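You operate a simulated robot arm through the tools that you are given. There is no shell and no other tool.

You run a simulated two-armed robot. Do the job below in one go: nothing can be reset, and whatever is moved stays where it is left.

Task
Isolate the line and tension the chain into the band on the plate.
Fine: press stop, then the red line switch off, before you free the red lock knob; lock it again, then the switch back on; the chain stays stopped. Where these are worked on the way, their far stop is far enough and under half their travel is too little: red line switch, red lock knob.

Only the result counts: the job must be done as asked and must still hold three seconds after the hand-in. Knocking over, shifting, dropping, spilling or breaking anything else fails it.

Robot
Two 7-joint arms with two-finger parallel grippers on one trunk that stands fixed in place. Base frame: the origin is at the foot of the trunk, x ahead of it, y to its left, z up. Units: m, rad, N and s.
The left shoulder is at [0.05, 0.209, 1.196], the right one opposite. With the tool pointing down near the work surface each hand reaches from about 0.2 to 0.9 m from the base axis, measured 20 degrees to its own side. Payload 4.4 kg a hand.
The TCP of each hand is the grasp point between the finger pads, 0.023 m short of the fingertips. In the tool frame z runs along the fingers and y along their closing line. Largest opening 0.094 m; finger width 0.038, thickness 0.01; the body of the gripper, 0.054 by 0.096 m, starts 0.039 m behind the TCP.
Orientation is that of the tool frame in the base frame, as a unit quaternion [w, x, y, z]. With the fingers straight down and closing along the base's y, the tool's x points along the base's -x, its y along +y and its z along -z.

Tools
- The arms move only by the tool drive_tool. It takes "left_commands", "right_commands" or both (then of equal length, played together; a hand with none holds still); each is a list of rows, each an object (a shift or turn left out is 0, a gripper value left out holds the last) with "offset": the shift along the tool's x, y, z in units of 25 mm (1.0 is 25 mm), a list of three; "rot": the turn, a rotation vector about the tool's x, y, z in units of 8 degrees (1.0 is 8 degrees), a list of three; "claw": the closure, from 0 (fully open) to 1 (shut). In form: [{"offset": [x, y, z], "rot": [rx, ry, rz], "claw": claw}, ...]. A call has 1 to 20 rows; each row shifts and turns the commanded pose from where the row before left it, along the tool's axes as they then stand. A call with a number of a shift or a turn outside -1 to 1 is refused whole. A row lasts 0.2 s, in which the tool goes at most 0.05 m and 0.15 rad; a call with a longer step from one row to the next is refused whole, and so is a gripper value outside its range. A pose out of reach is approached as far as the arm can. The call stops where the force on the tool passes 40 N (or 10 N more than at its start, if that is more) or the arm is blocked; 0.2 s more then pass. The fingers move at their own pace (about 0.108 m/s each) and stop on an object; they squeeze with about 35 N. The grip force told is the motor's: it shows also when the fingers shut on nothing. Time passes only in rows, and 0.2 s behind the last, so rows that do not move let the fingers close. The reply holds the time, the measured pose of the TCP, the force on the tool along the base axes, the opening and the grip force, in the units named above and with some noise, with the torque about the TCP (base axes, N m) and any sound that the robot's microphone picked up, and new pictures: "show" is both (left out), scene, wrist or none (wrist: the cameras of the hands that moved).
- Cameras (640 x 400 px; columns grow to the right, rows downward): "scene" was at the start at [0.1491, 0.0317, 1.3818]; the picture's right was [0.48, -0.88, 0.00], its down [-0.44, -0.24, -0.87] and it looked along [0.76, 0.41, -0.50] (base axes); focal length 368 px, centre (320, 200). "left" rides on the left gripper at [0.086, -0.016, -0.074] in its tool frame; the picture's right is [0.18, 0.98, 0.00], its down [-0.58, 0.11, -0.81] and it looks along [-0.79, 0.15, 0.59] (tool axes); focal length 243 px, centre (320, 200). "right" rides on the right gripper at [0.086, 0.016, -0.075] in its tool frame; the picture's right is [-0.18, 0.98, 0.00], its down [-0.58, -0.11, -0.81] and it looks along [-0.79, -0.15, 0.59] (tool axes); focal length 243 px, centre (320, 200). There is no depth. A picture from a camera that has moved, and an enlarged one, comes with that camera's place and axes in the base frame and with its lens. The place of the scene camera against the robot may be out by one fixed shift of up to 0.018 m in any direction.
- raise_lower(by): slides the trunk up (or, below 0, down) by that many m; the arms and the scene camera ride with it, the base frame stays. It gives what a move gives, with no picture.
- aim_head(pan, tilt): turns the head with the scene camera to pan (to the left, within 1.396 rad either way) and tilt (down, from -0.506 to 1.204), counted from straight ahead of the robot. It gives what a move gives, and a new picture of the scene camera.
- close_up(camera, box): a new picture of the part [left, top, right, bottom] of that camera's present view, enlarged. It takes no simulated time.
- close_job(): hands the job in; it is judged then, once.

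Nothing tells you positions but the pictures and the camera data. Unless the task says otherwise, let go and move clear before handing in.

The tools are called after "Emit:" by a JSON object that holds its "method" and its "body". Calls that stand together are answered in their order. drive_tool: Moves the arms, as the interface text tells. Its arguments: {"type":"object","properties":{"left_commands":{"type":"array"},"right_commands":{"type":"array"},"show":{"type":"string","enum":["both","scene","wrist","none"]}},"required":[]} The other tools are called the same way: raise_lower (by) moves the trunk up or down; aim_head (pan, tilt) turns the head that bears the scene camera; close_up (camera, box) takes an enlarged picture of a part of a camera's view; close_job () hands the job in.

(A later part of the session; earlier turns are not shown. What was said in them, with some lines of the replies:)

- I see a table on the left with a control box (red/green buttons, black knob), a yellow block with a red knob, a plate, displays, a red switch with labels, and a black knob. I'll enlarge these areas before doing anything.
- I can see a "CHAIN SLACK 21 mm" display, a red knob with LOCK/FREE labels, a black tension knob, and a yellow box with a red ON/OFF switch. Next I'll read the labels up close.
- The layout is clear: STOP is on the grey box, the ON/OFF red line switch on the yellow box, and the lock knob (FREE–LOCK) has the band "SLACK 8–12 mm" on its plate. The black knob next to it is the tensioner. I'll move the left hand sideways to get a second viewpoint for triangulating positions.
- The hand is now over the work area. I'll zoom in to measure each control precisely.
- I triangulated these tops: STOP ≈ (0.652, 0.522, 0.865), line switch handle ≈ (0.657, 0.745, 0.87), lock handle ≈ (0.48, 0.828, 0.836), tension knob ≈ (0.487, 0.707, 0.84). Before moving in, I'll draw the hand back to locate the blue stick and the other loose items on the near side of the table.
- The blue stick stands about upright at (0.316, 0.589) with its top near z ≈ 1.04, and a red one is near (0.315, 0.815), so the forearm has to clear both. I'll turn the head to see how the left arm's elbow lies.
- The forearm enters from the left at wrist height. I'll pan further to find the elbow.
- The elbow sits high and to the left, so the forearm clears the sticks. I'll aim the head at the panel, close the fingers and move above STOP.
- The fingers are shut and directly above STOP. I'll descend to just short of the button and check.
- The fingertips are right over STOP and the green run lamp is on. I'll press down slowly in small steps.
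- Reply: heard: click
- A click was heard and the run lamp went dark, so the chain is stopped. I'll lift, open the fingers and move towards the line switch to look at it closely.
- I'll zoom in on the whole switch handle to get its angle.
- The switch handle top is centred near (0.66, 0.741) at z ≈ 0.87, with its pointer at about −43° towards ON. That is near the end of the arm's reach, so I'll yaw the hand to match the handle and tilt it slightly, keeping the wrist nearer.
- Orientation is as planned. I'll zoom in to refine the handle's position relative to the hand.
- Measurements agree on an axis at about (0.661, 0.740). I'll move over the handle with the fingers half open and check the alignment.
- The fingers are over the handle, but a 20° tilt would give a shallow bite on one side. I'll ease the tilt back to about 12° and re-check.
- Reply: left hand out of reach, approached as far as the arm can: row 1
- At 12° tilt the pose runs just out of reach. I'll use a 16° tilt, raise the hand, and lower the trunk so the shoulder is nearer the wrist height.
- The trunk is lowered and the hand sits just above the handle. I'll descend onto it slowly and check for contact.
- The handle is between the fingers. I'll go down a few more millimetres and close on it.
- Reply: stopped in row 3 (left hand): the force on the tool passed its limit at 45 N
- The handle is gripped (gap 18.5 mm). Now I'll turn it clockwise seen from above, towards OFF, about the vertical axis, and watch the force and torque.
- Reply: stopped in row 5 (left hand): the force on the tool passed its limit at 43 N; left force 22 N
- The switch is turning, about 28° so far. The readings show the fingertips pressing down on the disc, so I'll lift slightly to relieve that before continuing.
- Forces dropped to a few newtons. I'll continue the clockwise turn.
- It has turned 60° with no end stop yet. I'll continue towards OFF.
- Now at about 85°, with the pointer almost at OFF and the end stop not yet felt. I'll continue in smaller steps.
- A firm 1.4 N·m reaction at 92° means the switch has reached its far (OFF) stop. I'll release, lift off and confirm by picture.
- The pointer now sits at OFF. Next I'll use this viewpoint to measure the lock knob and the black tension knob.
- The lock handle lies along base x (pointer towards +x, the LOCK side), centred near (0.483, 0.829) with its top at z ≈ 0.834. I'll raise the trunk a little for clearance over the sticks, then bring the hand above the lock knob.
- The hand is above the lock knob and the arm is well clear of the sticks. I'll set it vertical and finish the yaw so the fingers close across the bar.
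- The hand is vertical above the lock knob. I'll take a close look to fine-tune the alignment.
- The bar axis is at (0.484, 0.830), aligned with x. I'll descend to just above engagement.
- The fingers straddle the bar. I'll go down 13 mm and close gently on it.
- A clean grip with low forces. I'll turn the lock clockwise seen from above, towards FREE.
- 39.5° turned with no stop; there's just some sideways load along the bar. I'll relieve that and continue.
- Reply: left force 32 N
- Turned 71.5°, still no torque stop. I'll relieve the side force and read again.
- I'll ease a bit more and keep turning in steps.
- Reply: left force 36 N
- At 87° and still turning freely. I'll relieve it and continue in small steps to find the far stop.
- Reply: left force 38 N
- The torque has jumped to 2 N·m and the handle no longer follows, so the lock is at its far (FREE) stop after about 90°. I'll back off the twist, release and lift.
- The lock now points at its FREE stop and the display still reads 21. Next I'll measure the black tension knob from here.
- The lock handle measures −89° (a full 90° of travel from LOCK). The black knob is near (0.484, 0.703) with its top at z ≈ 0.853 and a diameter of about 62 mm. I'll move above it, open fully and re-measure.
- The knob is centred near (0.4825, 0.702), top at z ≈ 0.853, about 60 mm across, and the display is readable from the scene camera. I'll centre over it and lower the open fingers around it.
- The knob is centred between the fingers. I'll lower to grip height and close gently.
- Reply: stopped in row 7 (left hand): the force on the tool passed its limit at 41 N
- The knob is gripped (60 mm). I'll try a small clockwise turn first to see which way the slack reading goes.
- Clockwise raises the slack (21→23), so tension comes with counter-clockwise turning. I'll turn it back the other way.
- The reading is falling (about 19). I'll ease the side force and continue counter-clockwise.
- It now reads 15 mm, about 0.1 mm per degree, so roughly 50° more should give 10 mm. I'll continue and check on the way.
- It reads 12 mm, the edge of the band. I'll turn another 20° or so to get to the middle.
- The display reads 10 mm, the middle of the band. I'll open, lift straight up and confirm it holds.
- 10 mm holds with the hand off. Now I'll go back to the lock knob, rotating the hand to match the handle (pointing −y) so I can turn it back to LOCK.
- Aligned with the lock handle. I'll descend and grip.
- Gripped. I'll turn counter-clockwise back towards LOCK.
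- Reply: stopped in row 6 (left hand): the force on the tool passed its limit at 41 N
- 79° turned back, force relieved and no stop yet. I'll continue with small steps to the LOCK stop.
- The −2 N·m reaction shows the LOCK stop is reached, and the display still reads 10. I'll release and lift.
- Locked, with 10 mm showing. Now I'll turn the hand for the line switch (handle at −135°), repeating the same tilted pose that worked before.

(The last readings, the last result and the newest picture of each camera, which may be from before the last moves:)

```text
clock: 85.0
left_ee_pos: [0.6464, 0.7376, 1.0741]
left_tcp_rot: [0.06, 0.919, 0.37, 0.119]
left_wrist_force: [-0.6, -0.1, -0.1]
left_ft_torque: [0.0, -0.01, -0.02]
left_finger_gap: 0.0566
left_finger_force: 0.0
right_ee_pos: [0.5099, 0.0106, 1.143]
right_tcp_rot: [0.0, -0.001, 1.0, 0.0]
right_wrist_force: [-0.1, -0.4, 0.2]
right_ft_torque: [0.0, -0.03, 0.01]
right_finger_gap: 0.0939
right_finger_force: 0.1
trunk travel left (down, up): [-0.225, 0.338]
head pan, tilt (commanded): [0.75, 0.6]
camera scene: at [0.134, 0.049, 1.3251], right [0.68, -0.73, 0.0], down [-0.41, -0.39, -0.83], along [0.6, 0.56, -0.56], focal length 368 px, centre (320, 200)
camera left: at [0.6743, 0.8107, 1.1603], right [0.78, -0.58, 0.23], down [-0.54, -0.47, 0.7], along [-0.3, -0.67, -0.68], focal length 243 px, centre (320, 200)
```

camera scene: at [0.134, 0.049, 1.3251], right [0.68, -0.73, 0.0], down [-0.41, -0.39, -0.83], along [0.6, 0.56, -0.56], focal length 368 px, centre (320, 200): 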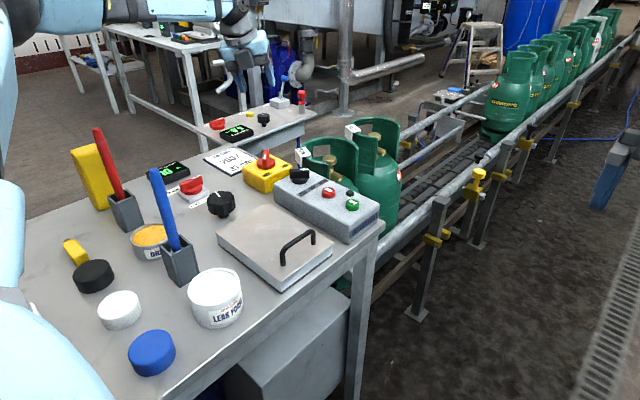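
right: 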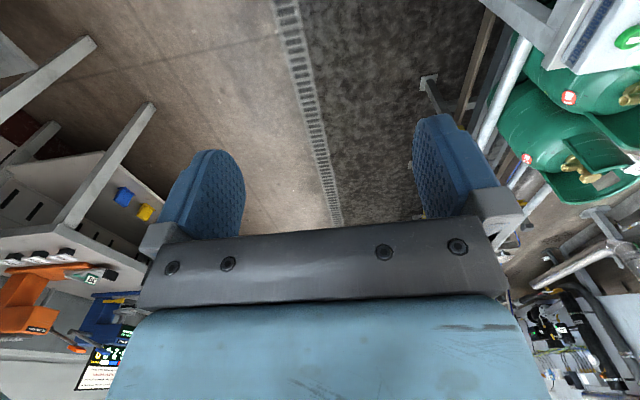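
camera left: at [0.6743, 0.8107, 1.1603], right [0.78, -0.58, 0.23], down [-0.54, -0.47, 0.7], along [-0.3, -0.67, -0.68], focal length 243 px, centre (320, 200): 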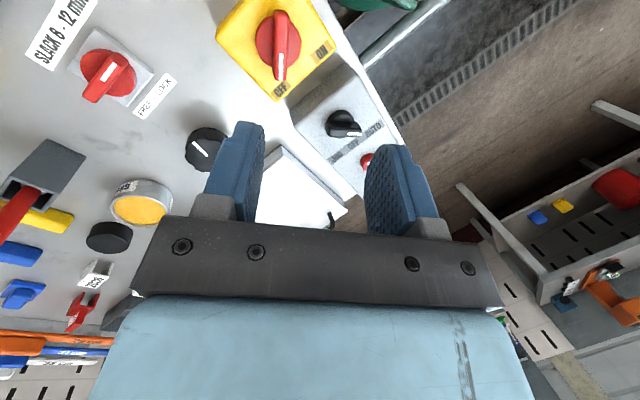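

The hand is above the switch. I'll lower the trunk to its earlier height and descend most of the way.

Emit:
{"method": "raise_lower", "body": {"by": -0.05}}

Emit:
{"method": "drive_tool", "body": {"left_commands": [{"rot": [0.043, 0.05, -0.241]}, {"offset": [-0.141, -0.166, 0.926]}, {"offset": [-0.141, -0.166, 0.926]}, {"offset": [-0.141, -0.166, 0.926]}, {"offset": [-0.141, -0.166, 0.926]}, {"offset": [-0.141, -0.166, 0.926]}, {"offset": [0, 0, 0]}], "show": "both"}}

Emit:
{"method": "close_up", "body": {"camera": "left", "box": [180, 60, 440, 230]}}

Emit:
{"method": "close_up", "body": {"camera": "scene", "box": [190, 60, 350, 185]}}

```text
clock: 85.9
left_ee_pos: [0.6447, 0.736, 1.0253]
left_tcp_rot: [0.06, 0.919, 0.371, 0.12]
left_wrist_force: [-0.3, -0.7, -0.2]
left_ft_torque: [-0.02, 0.01, 0.0]
left_finger_gap: 0.0564
left_finger_force: 0.1
right_ee_pos: [0.5105, 0.0098, 1.0926]
right_tcp_rot: [0.0, 0.0, 1.0, 0.0]
right_wrist_force: [-0.6, 0.3, -0.2]
right_ft_torque: [0.03, -0.03, -0.02]
right_finger_gap: 0.0942
right_finger_force: 0.0
trunk travel left (down, up): [-0.175, 0.388]
head pan, tilt (commanded): [0.75, 0.6]
```

```text
clock: 87.5
left_ee_pos: [0.6496, 0.7369, 0.9043]
left_tcp_rot: [0.058, 0.912, 0.387, 0.121]
left_wrist_force: [0.3, 0.4, 0.0]
left_ft_torque: [-0.04, 0.02, 0.0]
left_finger_gap: 0.0565
left_finger_force: 0.0
right_ee_pos: [0.5108, 0.0089, 1.0932]
right_tcp_rot: [0.0, -0.001, 1.0, 0.001]
right_wrist_force: [0.4, 0.0, 0.7]
right_ft_torque: [-0.01, 0.04, -0.02]
right_finger_gap: 0.0941
right_finger_force: 0.1
trunk travel left (down, up): [-0.175, 0.388]
head pan, tilt (commanded): [0.75, 0.6]
camera scene: at [0.134, 0.0485, 1.2751], right [0.68, -0.73, 0.0], down [-0.41, -0.39, -0.83], along [0.6, 0.56, -0.56], focal length 368 px, centre (320, 200)
camera left: at [0.6759, 0.8117, 0.9903], right [0.8, -0.55, 0.23], down [-0.53, -0.48, 0.7], along [-0.27, -0.68, -0.68], focal length 243 px, centre (320, 200)
```

scene: 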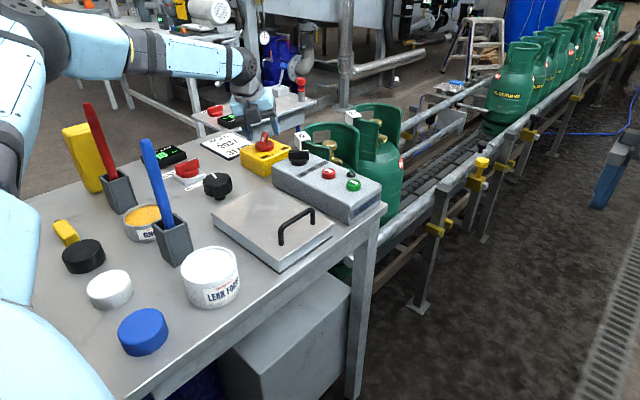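
left: 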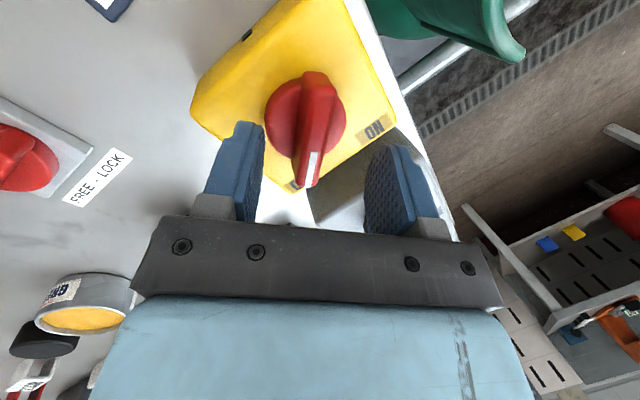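

```text
2.35 times, centred on (310, 145) of left
camera zoom: at [0.6759, 0.8117, 0.9903], right [0.8, -0.55, 0.23], down [-0.53, -0.48, 0.7], along [-0.27, -0.68, -0.68], focal length 571 px, centre (344, 329)
```

zoom: 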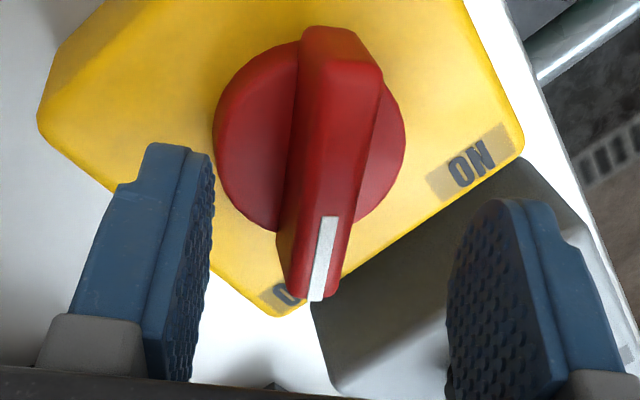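

```text
3.20 times, centred on (270, 122) of scene
camera zoom: at [0.134, 0.0485, 1.2751], right [0.68, -0.73, 0.0], down [-0.41, -0.39, -0.83], along [0.6, 0.56, -0.56], focal length 1177 px, centre (480, 448)
```

zoom: 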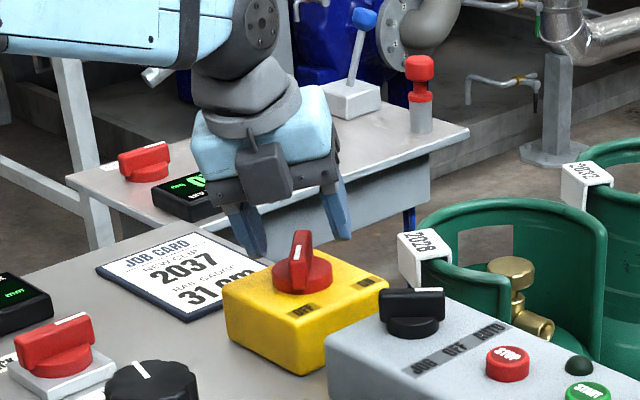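

The fingers straddle the handle. I'll descend the last 23 mm and close gradually.

Emit:
{"method": "drive_tool", "body": {"left_commands": [{"offset": [-0.058, -0.09, 0.46]}, {"offset": [-0.058, -0.09, 0.42]}, {"claw": 0.6}, {"claw": 0.72}, {"claw": 0.8}, {"claw": 1}, {"offset": [0, 0, 0]}], "show": "wrist"}}

```text
clock: 89.1
left_ee_pos: [0.6521, 0.7402, 0.8823]
left_tcp_rot: [0.057, 0.912, 0.387, 0.12]
left_wrist_force: [-2.3, 4.8, 1.9]
left_ft_torque: [0.59, 1.11, 0.05]
left_finger_gap: 0.0185
left_finger_force: 45.0
right_ee_pos: [0.5107, 0.01, 1.0937]
right_tcp_rot: [0.0, 0.0, 1.0, 0.0]
right_wrist_force: [0.1, 0.4, 0.2]
right_ft_torque: [-0.01, 0.02, -0.02]
right_finger_gap: 0.0941
right_finger_force: 0.1
trunk travel left (down, up): [-0.175, 0.388]
head pan, tilt (commanded): [0.75, 0.6]
camera left: at [0.6772, 0.814, 0.9676], right [0.8, -0.55, 0.23], down [-0.53, -0.48, 0.7], along [-0.27, -0.68, -0.68], focal length 243 px, centre (320, 200)
```

left: 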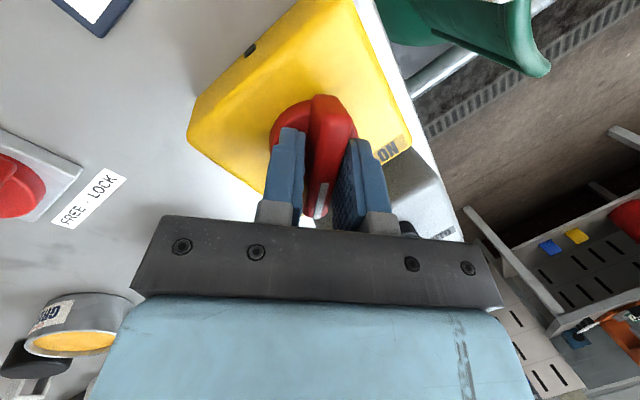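

A clean grip with low force. I'll turn the switch counter-clockwise back towards ON.

Emit:
{"method": "drive_tool", "body": {"left_commands": [{"rot": [0.176, 0.199, -0.964], "offset": [-0.014, 0.006, 0]}, {"rot": [0.176, 0.199, -0.964], "offset": [-0.014, 0.006, 0]}, {"rot": [0.176, 0.199, -0.964], "offset": [-0.014, 0.006, 0]}, {"rot": [0.176, 0.199, -0.964], "offset": [-0.014, 0.006, 0]}, {"offset": [0, 0, 0]}], "show": "none"}}

```text
clock: 90.3
left_ee_pos: [0.6514, 0.7379, 0.8819]
left_tcp_rot: [0.023, 0.771, 0.623, 0.132]
left_wrist_force: [15.0, 4.7, -0.9]
left_ft_torque: [0.63, 0.63, -0.03]
left_finger_gap: 0.0184
left_finger_force: 45.2
right_ee_pos: [0.5124, 0.0102, 1.0915]
right_tcp_rot: [-0.001, 0.0, 1.0, 0.0]
right_wrist_force: [0.2, 0.1, -0.8]
right_ft_torque: [0.03, 0.0, -0.02]
right_finger_gap: 0.0942
right_finger_force: 0.1
trunk travel left (down, up): [-0.175, 0.388]
head pan, tilt (commanded): [0.75, 0.6]
```

Emit:
{"method": "drive_tool", "body": {"left_commands": [{"rot": [0.176, 0.2, -0.964], "offset": [0.03, 0.05, 0]}, {"rot": [0.176, 0.2, -0.964], "offset": [-0.01, 0.006, 0]}, {"rot": [0.176, 0.2, -0.964], "offset": [-0.01, 0.006, 0]}, {"rot": [0.176, 0.2, -0.964], "offset": [-0.01, 0.006, 0]}, {"offset": [0, 0, 0]}], "show": "none"}}

```text
clock: 91.5
left_ee_pos: [0.6531, 0.7367, 0.8824]
left_tcp_rot: [-0.016, 0.569, 0.811, 0.133]
left_wrist_force: [10.4, -10.0, -4.6]
left_ft_torque: [-1.51, 0.43, -0.01]
left_finger_gap: 0.0183
left_finger_force: 45.0
right_ee_pos: [0.5125, 0.0099, 1.0922]
right_tcp_rot: [-0.001, 0.001, 1.0, 0.0]
right_wrist_force: [-0.2, -1.0, 0.1]
right_ft_torque: [0.01, 0.03, 0.02]
right_finger_gap: 0.0939
right_finger_force: 0.0
trunk travel left (down, up): [-0.175, 0.388]
head pan, tilt (commanded): [0.75, 0.6]
```

64° turned, no stop yet. I'll relieve and continue.

Emit:
{"method": "drive_tool", "body": {"left_commands": [{"rot": [0.176, 0.2, -0.964], "offset": [-0.05, 0.025, 0.02]}, {"rot": [0.176, 0.2, -0.964]}, {"rot": [0.176, 0.2, -0.964]}, {"offset": [0, 0, 0]}], "show": "none"}}

```text
clock: 92.5
left_ee_pos: [0.6548, 0.7363, 0.8818]
left_tcp_rot: [-0.043, 0.387, 0.912, 0.126]
left_wrist_force: [17.8, -5.8, -5.4]
left_ft_torque: [-1.08, 0.24, -0.03]
left_finger_gap: 0.0184
left_finger_force: 45.2
right_ee_pos: [0.5126, 0.0103, 1.0922]
right_tcp_rot: [-0.001, 0.0, 1.0, 0.0]
right_wrist_force: [-0.2, -0.1, 0.5]
right_ft_torque: [-0.01, -0.03, -0.01]
right_finger_gap: 0.0939
right_finger_force: 0.0
trunk travel left (down, up): [-0.175, 0.388]
head pan, tilt (commanded): [0.75, 0.6]
```

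Emit:
{"method": "drive_tool", "body": {"left_commands": [{"rot": [0.07, 0.08, -0.386], "offset": [-0.05, 0.03, 0.02]}, {"rot": [0.07, 0.08, -0.386]}, {"offset": [0, 0, 0]}], "show": "wrist"}}

```text
clock: 93.3
left_ee_pos: [0.6545, 0.7362, 0.8824]
left_tcp_rot: [-0.051, 0.336, 0.932, 0.125]
left_wrist_force: [16.0, 3.2, 2.8]
left_ft_torque: [-0.29, 0.85, -1.87]
left_finger_gap: 0.0209
left_finger_force: 44.9
right_ee_pos: [0.5125, 0.0093, 1.0925]
right_tcp_rot: [-0.001, 0.0, 1.0, 0.0]
right_wrist_force: [-0.6, 0.0, 0.3]
right_ft_torque: [0.02, 0.02, -0.02]
right_finger_gap: 0.0942
right_finger_force: 0.1
trunk travel left (down, up): [-0.175, 0.388]
head pan, tilt (commanded): [0.75, 0.6]
camera left: at [0.5781, 0.7573, 0.968], right [0.49, 0.84, 0.23], down [0.53, -0.49, 0.69], along [0.7, -0.22, -0.68], focal length 243 px, centre (320, 200)
```

left: 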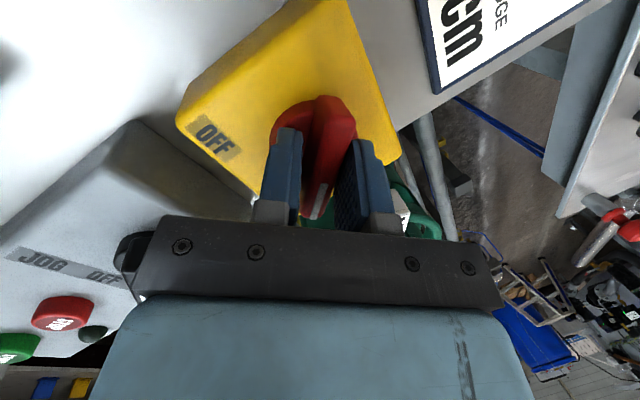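

A −1.9 N·m reaction and the pads starting to slip: the switch is back at its ON stop, and the run lamp is still dark. I'll release and lift clear.

Emit:
{"method": "drive_tool", "body": {"left_commands": [{"claw": 0.4}, {"offset": [0, 0, 0]}, {"offset": [0.1, 0.11, -0.54]}, {"offset": [0.179, 0.199, -0.963]}, {"offset": [0.179, 0.199, -0.963]}, {"offset": [0.179, 0.199, -0.963]}, {"offset": [0.179, 0.199, -0.963]}, {"offset": [0.179, 0.199, -0.963]}, {"offset": [0.179, 0.199, -0.963]}, {"offset": [0, 0, 0]}], "show": "both"}}

Emit:
{"method": "close_up", "body": {"camera": "scene", "box": [140, 110, 400, 240]}}

Emit:
{"method": "close_up", "body": {"camera": "left", "box": [150, 20, 420, 200]}}

```text
clock: 95.5
left_ee_pos: [0.6547, 0.7339, 1.0469]
left_tcp_rot: [-0.05, 0.336, 0.932, 0.124]
left_wrist_force: [0.3, -0.7, -0.5]
left_ft_torque: [0.0, 0.03, 0.04]
left_finger_gap: 0.0562
left_finger_force: 0.0
right_ee_pos: [0.5115, 0.0099, 1.0923]
right_tcp_rot: [0.0, 0.0, 1.0, -0.001]
right_wrist_force: [0.1, 0.6, 0.4]
right_ft_torque: [-0.02, 0.01, 0.03]
right_finger_gap: 0.0943
right_finger_force: 0.0
trunk travel left (down, up): [-0.175, 0.388]
head pan, tilt (commanded): [0.75, 0.6]
camera scene: at [0.1345, 0.0492, 1.275], right [0.68, -0.73, 0.0], down [-0.41, -0.39, -0.82], along [0.6, 0.56, -0.57], focal length 368 px, centre (320, 200)
camera left: at [0.5773, 0.755, 1.1329], right [0.49, 0.84, 0.23], down [0.53, -0.49, 0.7], along [0.7, -0.22, -0.68], focal length 243 px, centre (320, 200)
```

scene: 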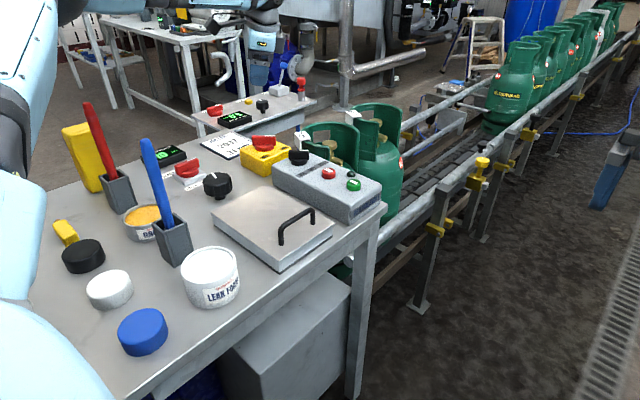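
left: 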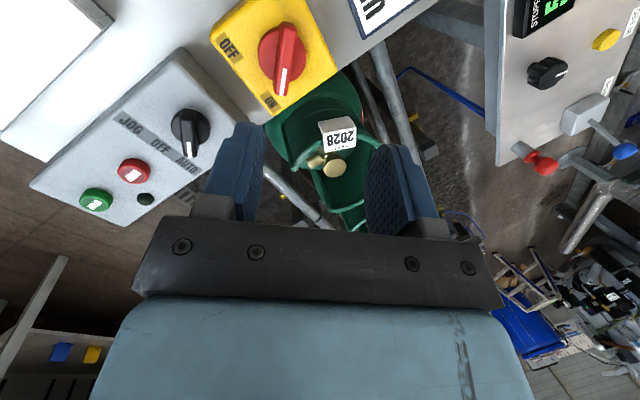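

```text
2.46 times, centred on (270, 175) of scene
camera zoom: at [0.1345, 0.0492, 1.275], right [0.68, -0.73, 0.0], down [-0.41, -0.39, -0.82], along [0.6, 0.56, -0.57], focal length 906 px, centre (443, 262)
```

zoom: 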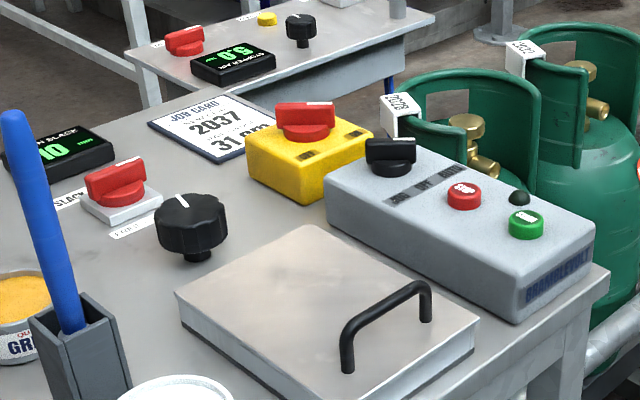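

```text
2.22 times, centred on (285, 110) of left
camera zoom: at [0.5773, 0.755, 1.1329], right [0.49, 0.84, 0.23], down [0.53, -0.49, 0.7], along [0.7, -0.22, -0.68], focal length 539 px, centre (398, 400)
```

zoom: 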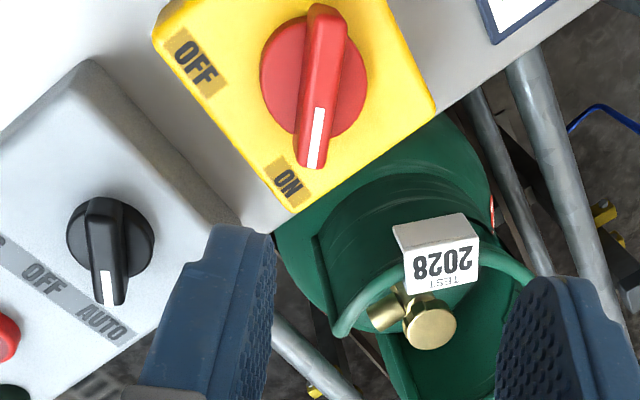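

Switch ON, lock at LOCK, slack 10 mm, and the chain stopped with its lamp dark. I'll raise the hand further clear and give everything a final check.

Emit:
{"method": "drive_tool", "body": {"left_commands": [{"offset": [0.179, 0.199, -0.963]}, {"offset": [0.179, 0.199, -0.963]}, {"offset": [0.179, 0.199, -0.963]}, {"offset": [0.179, 0.199, -0.963]}, {"offset": [0, 0, 0]}, {"offset": [0, 0, 0]}, {"offset": [0, 0, 0]}, {"offset": [0, 0, 0]}, {"offset": [0, 0, 0]}], "show": "scene"}}

Emit:
{"method": "close_up", "body": {"camera": "scene", "box": [130, 110, 290, 210]}}

Emit:
{"method": "close_up", "body": {"camera": "scene", "box": [230, 120, 390, 220]}}

```text
clock: 97.5
left_ee_pos: [0.6548, 0.7378, 1.1462]
left_tcp_rot: [-0.05, 0.336, 0.932, 0.125]
left_wrist_force: [0.1, 0.4, -0.5]
left_ft_torque: [0.02, 0.02, 0.01]
left_finger_gap: 0.0564
left_finger_force: 0.0
right_ee_pos: [0.511, 0.0097, 1.0931]
right_tcp_rot: [0.0, 0.0, 1.0, 0.0]
right_wrist_force: [-0.8, -0.1, 0.8]
right_ft_torque: [0.03, 0.04, -0.03]
right_finger_gap: 0.0939
right_finger_force: 0.0
trunk travel left (down, up): [-0.175, 0.388]
head pan, tilt (commanded): [0.75, 0.6]
camera scene: at [0.1343, 0.0489, 1.2751], right [0.68, -0.73, 0.0], down [-0.41, -0.39, -0.83], along [0.6, 0.56, -0.56], focal length 368 px, centre (320, 200)
```

scene: 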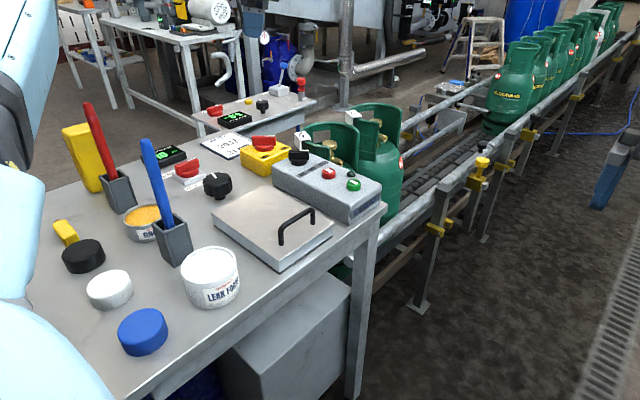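

```text
4.00 times, centred on (210, 160) of scene
camera zoom: at [0.1343, 0.0489, 1.2751], right [0.68, -0.73, 0.0], down [-0.41, -0.39, -0.83], along [0.6, 0.56, -0.56], focal length 1472 px, centre (760, 360)
```

zoom: 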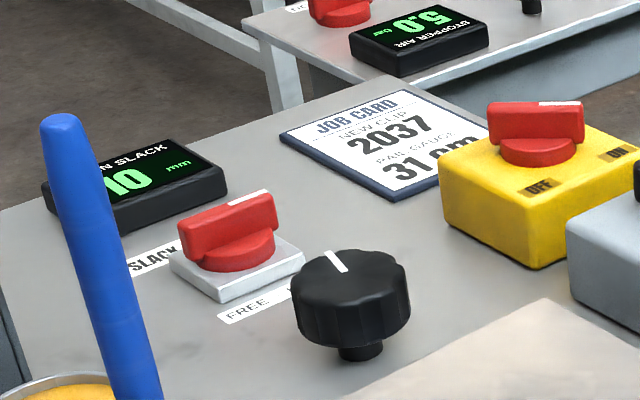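

```text
4.00 times, centred on (310, 170) of scene
camera zoom: at [0.1343, 0.0489, 1.2751], right [0.68, -0.73, 0.0], down [-0.41, -0.39, -0.83], along [0.6, 0.56, -0.56], focal length 1472 px, centre (360, 320)
```

zoom: 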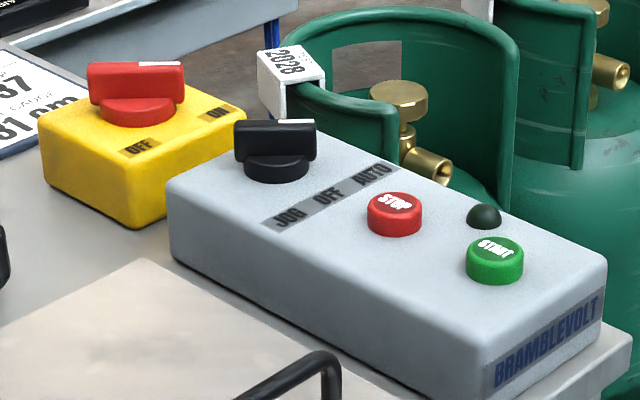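

The chain slack reads 10 mm, the lock is back at LOCK, the line switch is back at ON, the chain is stopped with its lamp dark, and nothing else has moved. The hand is clear, so I'm handing in.

Emit:
{"method": "close_job", "body": {}}

```text
The job is handed in.
```

The chain is tensioned to 10 mm, the middle of the 8–12 mm band on the plate. I handed the job in with the hand clear; no verdict came back.

1. **Stop:** I pressed STOP; it clicked and the run lamp went dark.
2. **Line switch off:** I turned the red line switch 90° to its OFF stop.
3. **Lock freed:** I turned the red lock knob 90° to its far stop. Its pointer ended between the FREE and LOCK labels, but torque rose sharply there and the handle would go no further.
4. **Tension:** I turned the black knob until the display fell from 21 to 10 mm. A short first turn the wrong way took it to 23 mm before I reversed.
5. **Lock and switch back:** I turned the lock back to its LOCK stop, then the line switch back to its ON stop.

At the last check, just before hand-in, the display still read 10 mm and the run lamp was still dark. The chain did not restart when the switch came back on. Nothing else appeared moved or knocked in the pictures.
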